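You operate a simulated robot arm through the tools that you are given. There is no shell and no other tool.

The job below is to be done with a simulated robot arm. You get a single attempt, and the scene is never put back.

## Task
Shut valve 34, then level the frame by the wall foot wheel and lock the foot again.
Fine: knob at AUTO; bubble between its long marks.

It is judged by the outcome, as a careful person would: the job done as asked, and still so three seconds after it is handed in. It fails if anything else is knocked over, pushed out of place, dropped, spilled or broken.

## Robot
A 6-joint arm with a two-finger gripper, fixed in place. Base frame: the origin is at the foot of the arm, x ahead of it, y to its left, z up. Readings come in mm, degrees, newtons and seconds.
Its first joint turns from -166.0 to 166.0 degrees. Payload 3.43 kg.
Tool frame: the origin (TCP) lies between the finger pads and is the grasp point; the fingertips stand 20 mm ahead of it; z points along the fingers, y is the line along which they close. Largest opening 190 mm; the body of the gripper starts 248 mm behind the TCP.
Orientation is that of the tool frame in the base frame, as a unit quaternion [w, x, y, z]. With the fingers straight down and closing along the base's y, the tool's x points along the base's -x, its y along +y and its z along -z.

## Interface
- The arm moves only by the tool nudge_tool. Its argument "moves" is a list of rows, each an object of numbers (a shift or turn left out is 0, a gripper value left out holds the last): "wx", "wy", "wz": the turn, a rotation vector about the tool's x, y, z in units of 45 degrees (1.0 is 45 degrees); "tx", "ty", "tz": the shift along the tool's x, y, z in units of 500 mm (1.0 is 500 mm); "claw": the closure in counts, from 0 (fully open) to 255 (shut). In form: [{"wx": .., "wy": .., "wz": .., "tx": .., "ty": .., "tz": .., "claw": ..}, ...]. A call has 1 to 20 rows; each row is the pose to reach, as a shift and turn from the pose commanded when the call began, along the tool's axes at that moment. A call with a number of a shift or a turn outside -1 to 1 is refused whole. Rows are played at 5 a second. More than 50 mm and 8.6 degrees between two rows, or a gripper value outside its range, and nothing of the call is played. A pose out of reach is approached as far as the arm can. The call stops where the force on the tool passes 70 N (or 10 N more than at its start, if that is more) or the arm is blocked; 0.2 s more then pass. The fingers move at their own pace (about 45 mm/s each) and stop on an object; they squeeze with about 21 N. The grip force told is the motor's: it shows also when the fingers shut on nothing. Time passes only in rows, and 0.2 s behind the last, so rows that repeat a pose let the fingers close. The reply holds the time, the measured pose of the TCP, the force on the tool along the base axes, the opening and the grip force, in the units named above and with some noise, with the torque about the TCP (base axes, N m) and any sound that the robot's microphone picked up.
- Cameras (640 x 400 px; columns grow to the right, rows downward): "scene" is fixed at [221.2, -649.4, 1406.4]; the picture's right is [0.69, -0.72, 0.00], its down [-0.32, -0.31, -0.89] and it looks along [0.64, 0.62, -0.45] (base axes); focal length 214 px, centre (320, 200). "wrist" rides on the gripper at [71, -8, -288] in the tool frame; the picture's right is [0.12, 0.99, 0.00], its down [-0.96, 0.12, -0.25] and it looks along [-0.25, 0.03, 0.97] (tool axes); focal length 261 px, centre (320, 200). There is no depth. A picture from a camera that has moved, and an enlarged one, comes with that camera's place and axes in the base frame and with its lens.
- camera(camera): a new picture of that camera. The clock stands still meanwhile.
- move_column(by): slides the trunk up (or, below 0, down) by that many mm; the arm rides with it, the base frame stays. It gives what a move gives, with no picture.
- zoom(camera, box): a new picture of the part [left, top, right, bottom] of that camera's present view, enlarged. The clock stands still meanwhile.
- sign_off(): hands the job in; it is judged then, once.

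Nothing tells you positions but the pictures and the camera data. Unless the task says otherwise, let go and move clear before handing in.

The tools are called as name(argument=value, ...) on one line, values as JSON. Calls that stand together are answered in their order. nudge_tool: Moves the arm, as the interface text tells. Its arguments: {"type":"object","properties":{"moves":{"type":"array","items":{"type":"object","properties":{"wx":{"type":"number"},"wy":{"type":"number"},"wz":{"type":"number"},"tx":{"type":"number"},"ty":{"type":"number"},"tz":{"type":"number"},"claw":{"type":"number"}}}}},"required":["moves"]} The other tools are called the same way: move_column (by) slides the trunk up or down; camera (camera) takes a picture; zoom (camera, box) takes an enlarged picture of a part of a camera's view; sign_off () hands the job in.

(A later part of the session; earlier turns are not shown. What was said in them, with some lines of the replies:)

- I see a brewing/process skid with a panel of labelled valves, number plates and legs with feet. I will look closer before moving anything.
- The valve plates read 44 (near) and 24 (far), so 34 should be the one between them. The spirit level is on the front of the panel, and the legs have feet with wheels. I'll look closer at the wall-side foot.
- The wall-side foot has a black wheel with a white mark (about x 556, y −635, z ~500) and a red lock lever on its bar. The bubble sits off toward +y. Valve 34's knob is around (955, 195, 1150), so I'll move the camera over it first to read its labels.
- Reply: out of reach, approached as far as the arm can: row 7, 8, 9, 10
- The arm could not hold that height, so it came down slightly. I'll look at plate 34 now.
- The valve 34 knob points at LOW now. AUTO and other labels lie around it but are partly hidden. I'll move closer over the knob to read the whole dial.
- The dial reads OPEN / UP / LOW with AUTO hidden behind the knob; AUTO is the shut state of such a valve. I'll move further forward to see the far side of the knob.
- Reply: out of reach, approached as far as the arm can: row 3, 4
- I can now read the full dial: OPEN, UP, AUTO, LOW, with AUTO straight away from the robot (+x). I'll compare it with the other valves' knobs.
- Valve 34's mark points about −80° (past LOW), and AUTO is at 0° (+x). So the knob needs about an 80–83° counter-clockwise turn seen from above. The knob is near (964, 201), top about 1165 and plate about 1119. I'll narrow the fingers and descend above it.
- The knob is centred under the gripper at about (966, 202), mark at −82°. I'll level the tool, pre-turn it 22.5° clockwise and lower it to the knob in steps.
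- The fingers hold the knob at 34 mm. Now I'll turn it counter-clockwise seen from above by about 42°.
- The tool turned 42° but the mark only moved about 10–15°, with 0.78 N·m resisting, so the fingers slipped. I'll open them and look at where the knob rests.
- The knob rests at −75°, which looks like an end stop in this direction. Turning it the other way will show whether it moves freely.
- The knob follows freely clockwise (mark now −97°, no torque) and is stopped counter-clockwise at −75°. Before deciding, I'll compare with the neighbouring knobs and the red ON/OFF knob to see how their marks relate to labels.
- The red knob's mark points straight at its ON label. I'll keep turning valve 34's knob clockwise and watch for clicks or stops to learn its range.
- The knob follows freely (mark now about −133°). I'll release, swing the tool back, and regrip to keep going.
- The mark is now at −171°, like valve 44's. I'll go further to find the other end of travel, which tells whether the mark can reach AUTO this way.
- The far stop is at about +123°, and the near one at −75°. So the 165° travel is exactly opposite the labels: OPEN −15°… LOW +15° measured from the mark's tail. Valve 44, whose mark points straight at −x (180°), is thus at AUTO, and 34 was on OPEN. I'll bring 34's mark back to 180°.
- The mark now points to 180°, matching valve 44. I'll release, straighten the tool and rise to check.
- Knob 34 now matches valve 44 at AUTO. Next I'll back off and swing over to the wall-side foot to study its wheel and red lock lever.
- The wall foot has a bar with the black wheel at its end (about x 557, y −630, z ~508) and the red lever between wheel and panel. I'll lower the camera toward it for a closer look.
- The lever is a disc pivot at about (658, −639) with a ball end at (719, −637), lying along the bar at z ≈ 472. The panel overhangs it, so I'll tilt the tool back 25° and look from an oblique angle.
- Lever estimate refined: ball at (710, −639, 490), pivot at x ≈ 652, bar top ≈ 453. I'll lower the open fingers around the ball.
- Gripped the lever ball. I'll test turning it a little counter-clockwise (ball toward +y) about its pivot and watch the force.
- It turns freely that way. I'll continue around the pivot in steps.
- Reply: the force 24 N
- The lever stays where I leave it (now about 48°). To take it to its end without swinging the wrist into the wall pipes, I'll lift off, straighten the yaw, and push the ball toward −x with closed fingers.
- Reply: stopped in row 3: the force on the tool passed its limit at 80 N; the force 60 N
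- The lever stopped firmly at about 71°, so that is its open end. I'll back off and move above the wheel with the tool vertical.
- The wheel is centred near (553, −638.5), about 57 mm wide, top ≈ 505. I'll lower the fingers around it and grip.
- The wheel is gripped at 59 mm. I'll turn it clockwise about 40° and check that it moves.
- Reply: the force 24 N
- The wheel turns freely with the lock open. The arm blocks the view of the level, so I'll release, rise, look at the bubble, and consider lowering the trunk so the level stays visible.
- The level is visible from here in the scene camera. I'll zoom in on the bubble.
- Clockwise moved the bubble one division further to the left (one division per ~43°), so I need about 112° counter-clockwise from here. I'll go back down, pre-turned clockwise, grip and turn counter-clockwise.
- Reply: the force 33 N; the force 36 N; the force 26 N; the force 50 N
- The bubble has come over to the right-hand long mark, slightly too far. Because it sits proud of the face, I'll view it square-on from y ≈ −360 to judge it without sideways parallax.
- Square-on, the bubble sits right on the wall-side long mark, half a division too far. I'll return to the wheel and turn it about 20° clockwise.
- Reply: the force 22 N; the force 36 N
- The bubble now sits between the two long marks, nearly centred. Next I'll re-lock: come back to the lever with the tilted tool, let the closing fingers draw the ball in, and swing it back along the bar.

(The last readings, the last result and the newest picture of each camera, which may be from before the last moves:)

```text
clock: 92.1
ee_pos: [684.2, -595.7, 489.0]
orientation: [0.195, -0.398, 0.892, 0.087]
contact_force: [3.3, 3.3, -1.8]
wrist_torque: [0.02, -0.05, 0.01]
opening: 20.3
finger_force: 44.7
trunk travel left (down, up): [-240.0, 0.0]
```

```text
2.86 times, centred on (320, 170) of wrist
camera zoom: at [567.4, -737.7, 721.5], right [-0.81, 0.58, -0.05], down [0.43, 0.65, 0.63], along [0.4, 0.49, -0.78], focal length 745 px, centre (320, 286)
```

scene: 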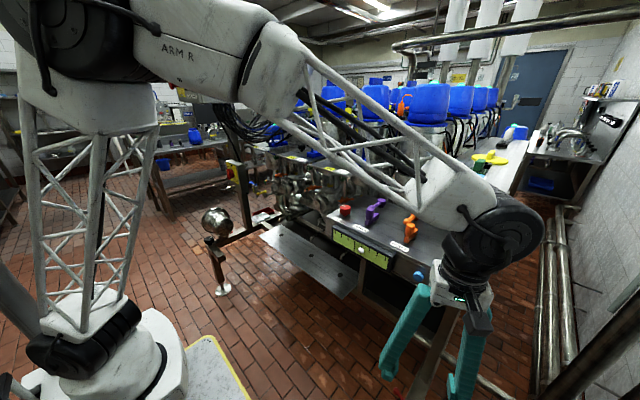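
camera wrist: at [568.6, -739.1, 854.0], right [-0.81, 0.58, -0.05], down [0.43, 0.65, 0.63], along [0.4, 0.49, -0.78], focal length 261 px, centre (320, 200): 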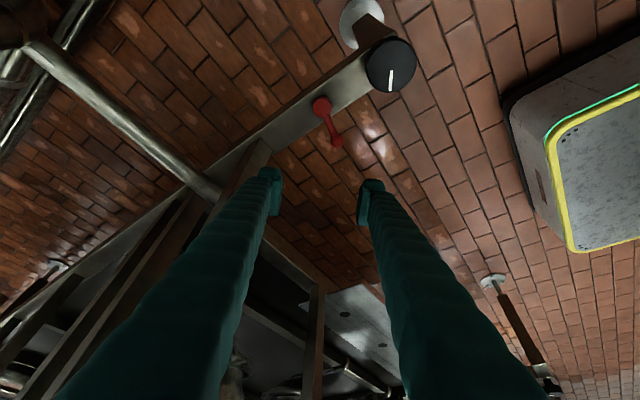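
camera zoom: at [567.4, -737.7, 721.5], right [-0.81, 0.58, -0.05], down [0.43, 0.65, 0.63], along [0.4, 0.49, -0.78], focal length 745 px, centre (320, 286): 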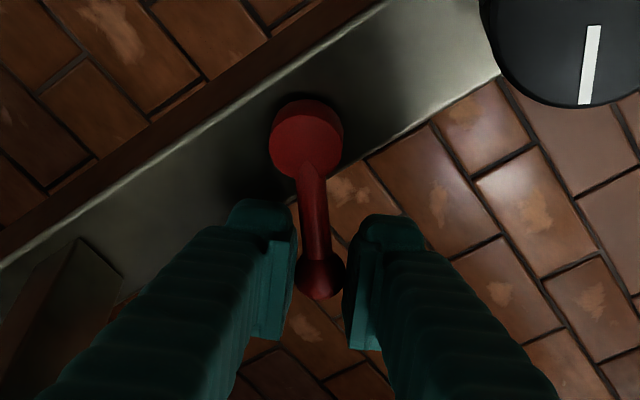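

The lever is held. I'll swing it back clockwise to line up with the bar.

nudge_tool(moves=[{"tx": -0.0007, "ty": -0.0173, "tz": 0.0003, "wx": 0.0751, "wz": 0.1611}, {"tx": 0.0007, "ty": -0.0326, "tz": -0.0003, "wx": 0.1503, "wz": 0.3221}, {"tx": 0.0041, "ty": -0.0479, "tz": -0.0019, "wx": 0.2254, "wz": 0.4832}, {"tx": 0.0092, "ty": -0.0624, "tz": -0.0043, "wx": 0.3005, "wz": 0.6443}])

zoom(camera="wrist", box=[240, 100, 400, 240])

```text
clock: 93.1
ee_pos: [704.6, -624.3, 490.8]
orientation: [0.213, -0.135, 0.967, 0.027]
contact_force: [17.5, 9.4, 1.4]
wrist_torque: [0.13, -0.17, 0.0]
opening: 19.5
finger_force: 44.5
trunk travel left (down, up): [-240.0, 0.0]
```

```text
2.86 times, centred on (320, 170) of wrist
camera zoom: at [528.9, -680.8, 723.2], right [-0.38, 0.93, -0.06], down [0.71, 0.32, 0.63], along [0.6, 0.2, -0.78], focal length 745 px, centre (320, 286)
```

zoom: 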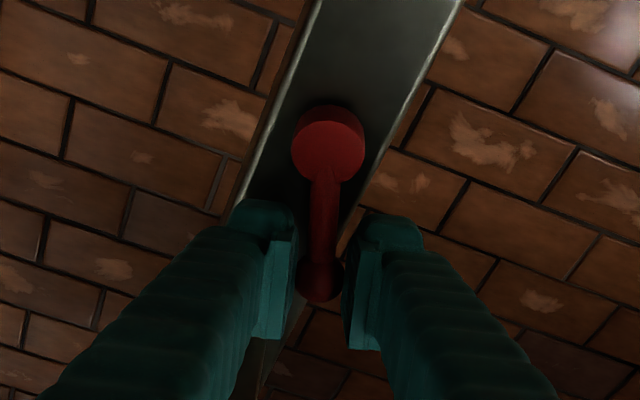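

nudge_tool(moves=[{"tx": 0.0002, "ty": -0.0161, "tz": 0.0, "wx": 0.0751, "wz": 0.1611}, {"tx": 0.0014, "ty": -0.034, "tz": -0.0006, "wx": 0.1503, "wz": 0.3221}, {"tx": 0.0014, "ty": -0.034, "tz": -0.0006, "wx": 0.1503, "wz": 0.3221}])

zoom(camera="wrist", box=[240, 100, 400, 240])

```text
clock: 93.9
ee_pos: [706.7, -639.1, 490.2]
orientation: [0.215, 0.0, 0.977, -0.002]
contact_force: [-23.5, 5.9, 10.1]
wrist_torque: [0.18, 0.11, -0.31]
opening: 18.6
finger_force: 45.0
trunk travel left (down, up): [-240.0, 0.0]
```

```text
2.86 times, centred on (320, 170) of wrist
camera zoom: at [522.1, -645.9, 723.6], right [-0.11, 0.99, -0.06], down [0.77, 0.12, 0.63], along [0.63, 0.02, -0.78], focal length 745 px, centre (320, 286)
```

zoom: 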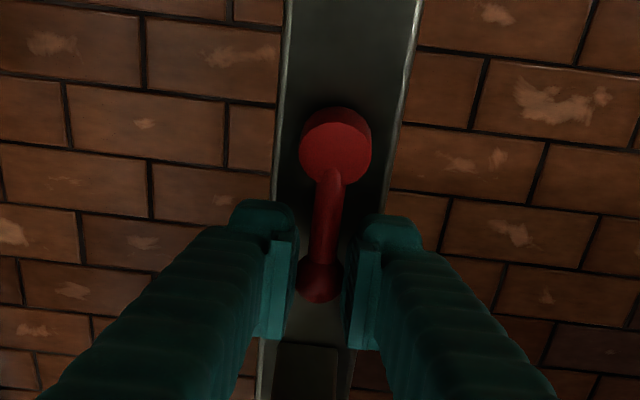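

nudge_tool(moves=[{"ty": -0.004, "wx": 0.019, "wz": 0.04}, {"ty": -0.008, "wx": 0.038, "wz": 0.08}])

zoom(camera="wrist", box=[240, 100, 400, 240])

```text
clock: 94.5
ee_pos: [707.4, -640.3, 490.3]
orientation: [0.215, 0.033, 0.976, -0.009]
contact_force: [-48.7, 19.6, 16.7]
wrist_torque: [0.17, 0.55, 0.19]
opening: 18.8
finger_force: 45.2
trunk travel left (down, up): [-240.0, 0.0]
```

```text
2.86 times, centred on (320, 170) of wrist
camera zoom: at [522.8, -634.4, 723.8], right [-0.04, 1.0, -0.05], down [0.78, 0.07, 0.63], along [0.63, -0.02, -0.78], focal length 745 px, centre (320, 286)
```

zoom: 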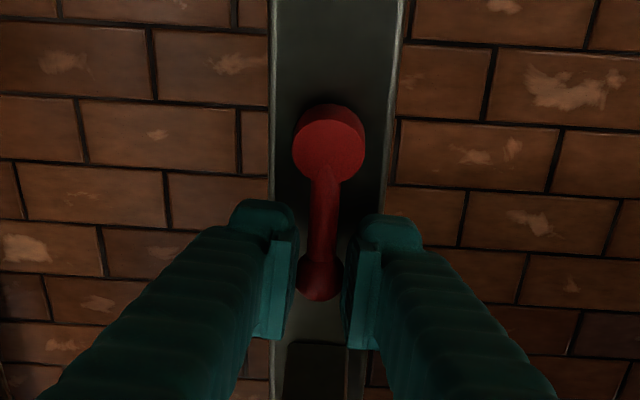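

The lever is against its locked stop. I'll release, lift clear and check both lever and bubble.

nudge_tool(moves=[{"claw": 170}, {"claw": 170}, {"claw": 170}, {"claw": 170}])

zoom(camera="wrist", box=[240, 100, 400, 240])

```text
clock: 95.5
ee_pos: [709.8, -643.1, 490.2]
orientation: [0.215, 0.033, 0.976, -0.009]
contact_force: [0.0, -0.2, 0.2]
wrist_torque: [0.03, -0.02, -0.01]
opening: 63.2
finger_force: 0.1
trunk travel left (down, up): [-240.0, 0.0]
```

```text
2.86 times, centred on (320, 170) of wrist
camera zoom: at [524.3, -636.3, 723.4], right [-0.04, 1.0, -0.06], down [0.78, 0.07, 0.63], along [0.63, -0.02, -0.78], focal length 745 px, centre (320, 286)
```

zoom: 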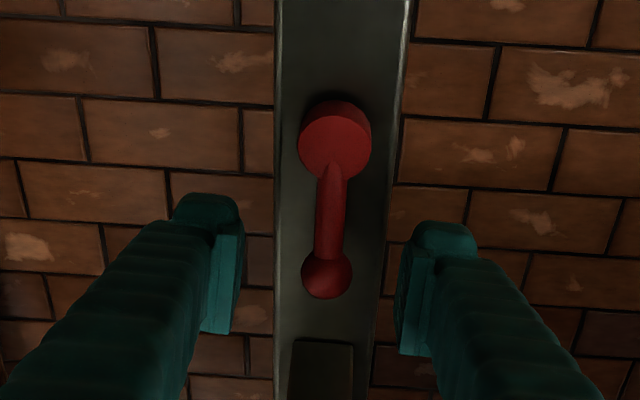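

nudge_tool(moves=[{"tx": -0.031, "tz": -0.0664}, {"tx": -0.062, "tz": -0.1329}, {"tx": -0.093, "tz": -0.1993}, {"tx": -0.06, "tz": -0.28, "wy": 0.139}, {"tx": -0.02, "tz": -0.36, "wy": 0.278}, {"tx": 0.02, "tz": -0.44, "wy": 0.417}, {"tx": 0.06, "tz": -0.52, "wy": 0.5556}])

zoom(camera="scene", box=[325, 215, 405, 275])

camera(camera="wrist")

camera(camera="scene")

```text
clock: 97.1
ee_pos: [575.2, -631.4, 714.2]
orientation: [-0.002, 0.035, 0.999, -0.002]
contact_force: [0.2, -0.1, 0.2]
wrist_torque: [0.07, 0.02, -0.02]
opening: 63.1
finger_force: 0.0
trunk travel left (down, up): [-240.0, 0.0]
```

```text
6.67 times, centred on (365, 245) of scene
camera zoom: at [221.2, -649.4, 1406.4], right [0.69, -0.72, 0.0], down [-0.32, -0.31, -0.89], along [0.64, 0.62, -0.45], focal length 1430 px, centre (20, -100)
```

zoom: 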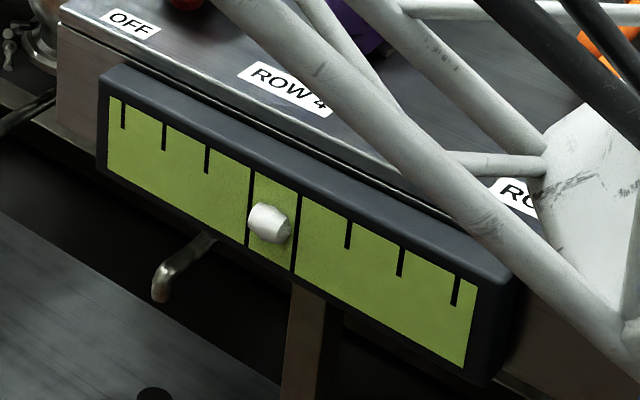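

```text
taken
camera wrist: at [505.8, -632.7, 1002.5], right [-0.05, 1.0, 0.0], down [0.97, 0.05, 0.24], along [0.24, 0.01, -0.97], focal length 261 px, centre (320, 200)
```

wrist: 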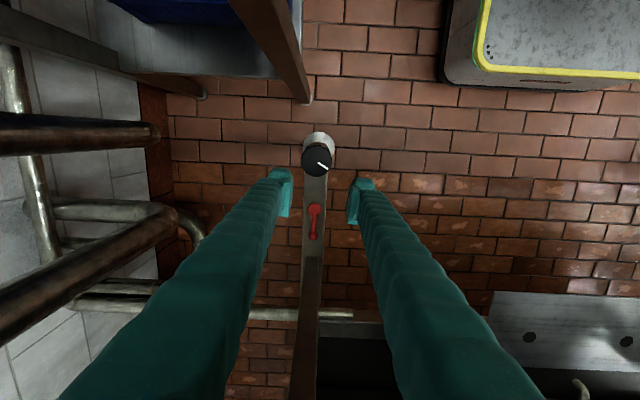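

```text
taken
```

scene: 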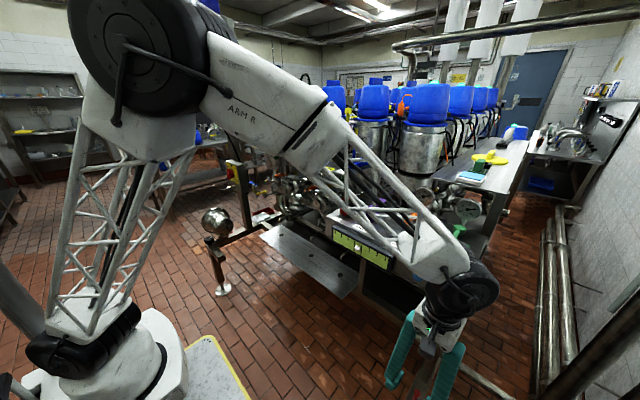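

nudge_tool(moves=[{"tx": 0.017, "ty": 0.03, "tz": -0.08, "wz": -0.01}, {"tx": 0.034, "ty": 0.06, "tz": -0.16, "wz": -0.02}, {"tx": 0.051, "ty": 0.11, "tz": -0.24, "wz": -0.03}, {"tx": 0.068, "ty": 0.17, "tz": -0.31, "wz": -0.04}, {"tx": 0.085, "ty": 0.24, "tz": -0.37, "wz": -0.05}, {"tx": 0.102, "ty": 0.31, "tz": -0.43, "wz": -0.06}, {"tx": 0.119, "ty": 0.38, "tz": -0.48, "wz": -0.07}, {"tx": 0.136, "ty": 0.46, "tz": -0.53, "wz": -0.08}, {"tx": 0.153, "ty": 0.53, "tz": -0.57, "wz": -0.089}])

camera(camera="wrist")

zoom(camera="wrist", box=[255, 285, 325, 325])

zoom(camera="scene", box=[280, 130, 350, 170])

```text
clock: 99.1
ee_pos: [515.2, -361.6, 998.0]
orientation: [-0.002, -0.001, 1.0, -0.002]
contact_force: [-0.7, -1.1, -0.6]
wrist_torque: [0.18, 0.09, 0.01]
opening: 63.3
finger_force: 0.0
trunk travel left (down, up): [-240.0, 0.0]
```

```text
taken
camera wrist: at [446.8, -368.1, 1287.7], right [-0.12, 0.99, 0.0], down [0.96, 0.12, 0.24], along [0.24, 0.03, -0.97], focal length 261 px, centre (320, 200)
```

wrist: 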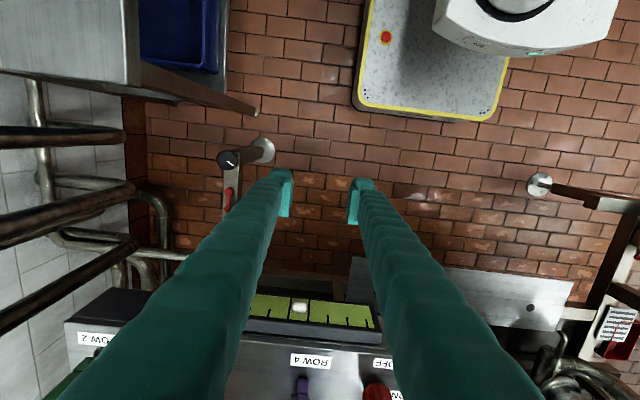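

```text
9.14 times, centred on (290, 305) of wrist
camera zoom: at [446.8, -368.1, 1287.7], right [-0.12, 0.99, 0.0], down [0.96, 0.12, 0.24], along [0.24, 0.03, -0.97], focal length 2383 px, centre (594, -760)
```

zoom: 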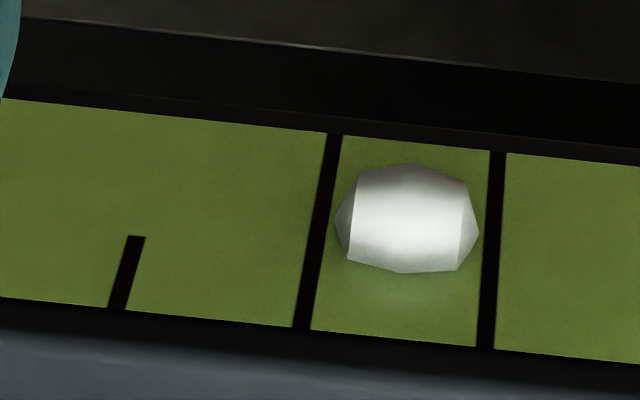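

```text
9.14 times, centred on (315, 150) of scene
camera zoom: at [221.2, -649.4, 1406.4], right [0.69, -0.72, 0.0], down [-0.32, -0.31, -0.89], along [0.64, 0.62, -0.45], focal length 1961 px, centre (366, 657)
```

zoom: 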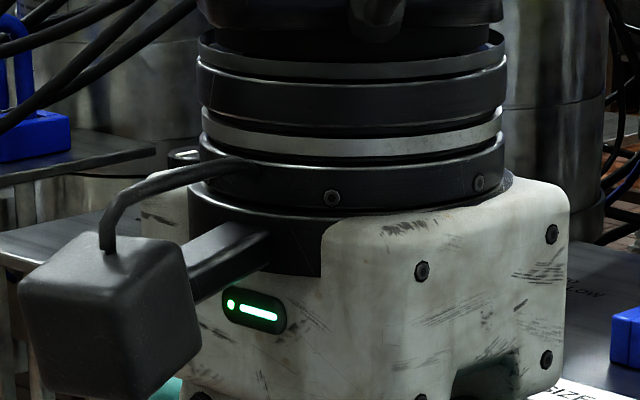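

The bubble is centred exactly between the long marks and the lever is locked. I'll move the arm up clear and make a last check of the knob and the scene.

nudge_tool(moves=[{"tz": -0.09, "ty": 0.02}, {"tz": -0.18, "ty": 0.04}, {"tz": -0.27, "ty": 0.06}, {"tz": -0.36, "ty": 0.08}, {"tz": -0.45, "ty": 0.1}, {"tz": -0.54, "ty": 0.12}, {"tz": -0.62, "ty": 0.14}])

camera(camera="scene")

zoom(camera="scene", box=[280, 130, 350, 170])

camera(camera="wrist")

zoom(camera="scene", box=[325, 215, 405, 275])

```text
clock: 100.7
ee_pos: [517.8, -290.1, 1309.6]
orientation: [-0.002, -0.001, 1.0, -0.002]
contact_force: [0.6, -0.1, 0.0]
wrist_torque: [0.01, -0.03, -0.02]
opening: 63.3
finger_force: 0.0
trunk travel left (down, up): [-240.0, 0.0]
```

```text
taken
```

scene: 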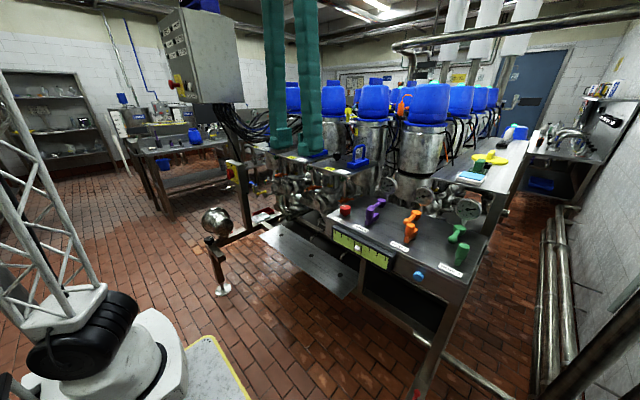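

```text
9.14 times, centred on (315, 150) of scene
camera zoom: at [221.2, -649.4, 1406.4], right [0.69, -0.72, 0.0], down [-0.32, -0.31, -0.89], along [0.64, 0.62, -0.45], focal length 1961 px, centre (366, 657)
```

zoom: 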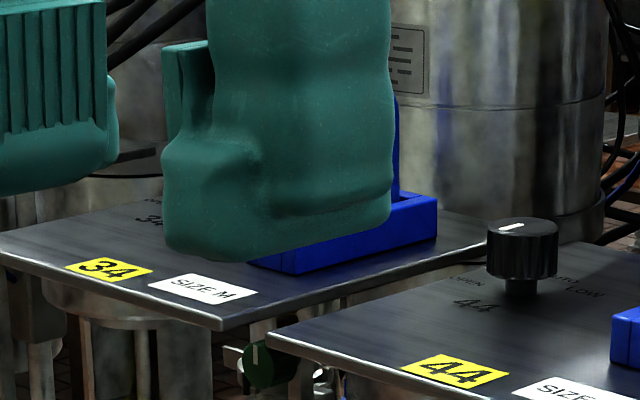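

```text
taken
camera wrist: at [448.1, -296.0, 1598.9], right [-0.12, 0.99, 0.0], down [0.96, 0.12, 0.24], along [0.24, 0.02, -0.97], focal length 261 px, centre (320, 200)
```

wrist: 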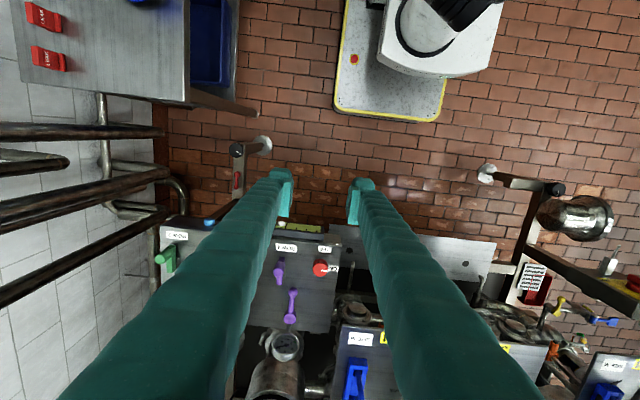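

```text
6.67 times, centred on (365, 245) of scene
camera zoom: at [221.2, -649.4, 1406.4], right [0.69, -0.72, 0.0], down [-0.32, -0.31, -0.89], along [0.64, 0.62, -0.45], focal length 1430 px, centre (20, -100)
```

zoom: 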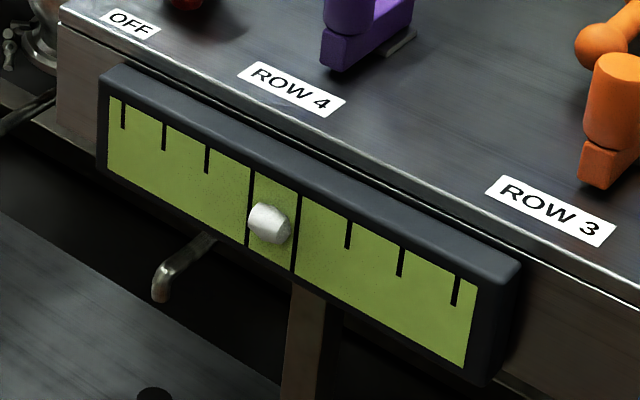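

Final look: the bubble is centred between its long marks and the red lever is back at its locked stop. Knob 34 was last seen at AUTO after I let go, with its mark pointing the same way as valve 44's; the gripper hides it in this picture and nothing has touched it since. The arm is clear and nothing else looks disturbed, so I'm handing in.

sign_off()

```text
The job is handed in.
```

Valve 34 is shut, the frame is level and the wall foot is locked again; I've handed the job in. The one part I had to infer is the AUTO position on valve 34's knob.

- **Valve 34:** The knob's white mark cannot reach the printed AUTO label. Its travel runs between two stops on the side opposite the labels, so I read the position from the end of the knob opposite the mark. On that reading it started at OPEN and is now at AUTO, with the mark pointing the same way as valve 44's. I last saw it after letting go; the gripper hid it in the final picture, and nothing has touched it since.
- **Level:** I opened the foot's red lock lever and adjusted the wheel. In a near square-on view after re-locking, the whole bubble sits between the two long marks.
- **Foot lock:** The red lever is back along the bar, against its locked stop, and stayed there when I let go.

While I was finding the lever's open stop, one push tripped the force limit at 80 N. The lever, wheel and level all worked normally afterwards. Nothing else looked moved in the last pictures, and the arm is clear.
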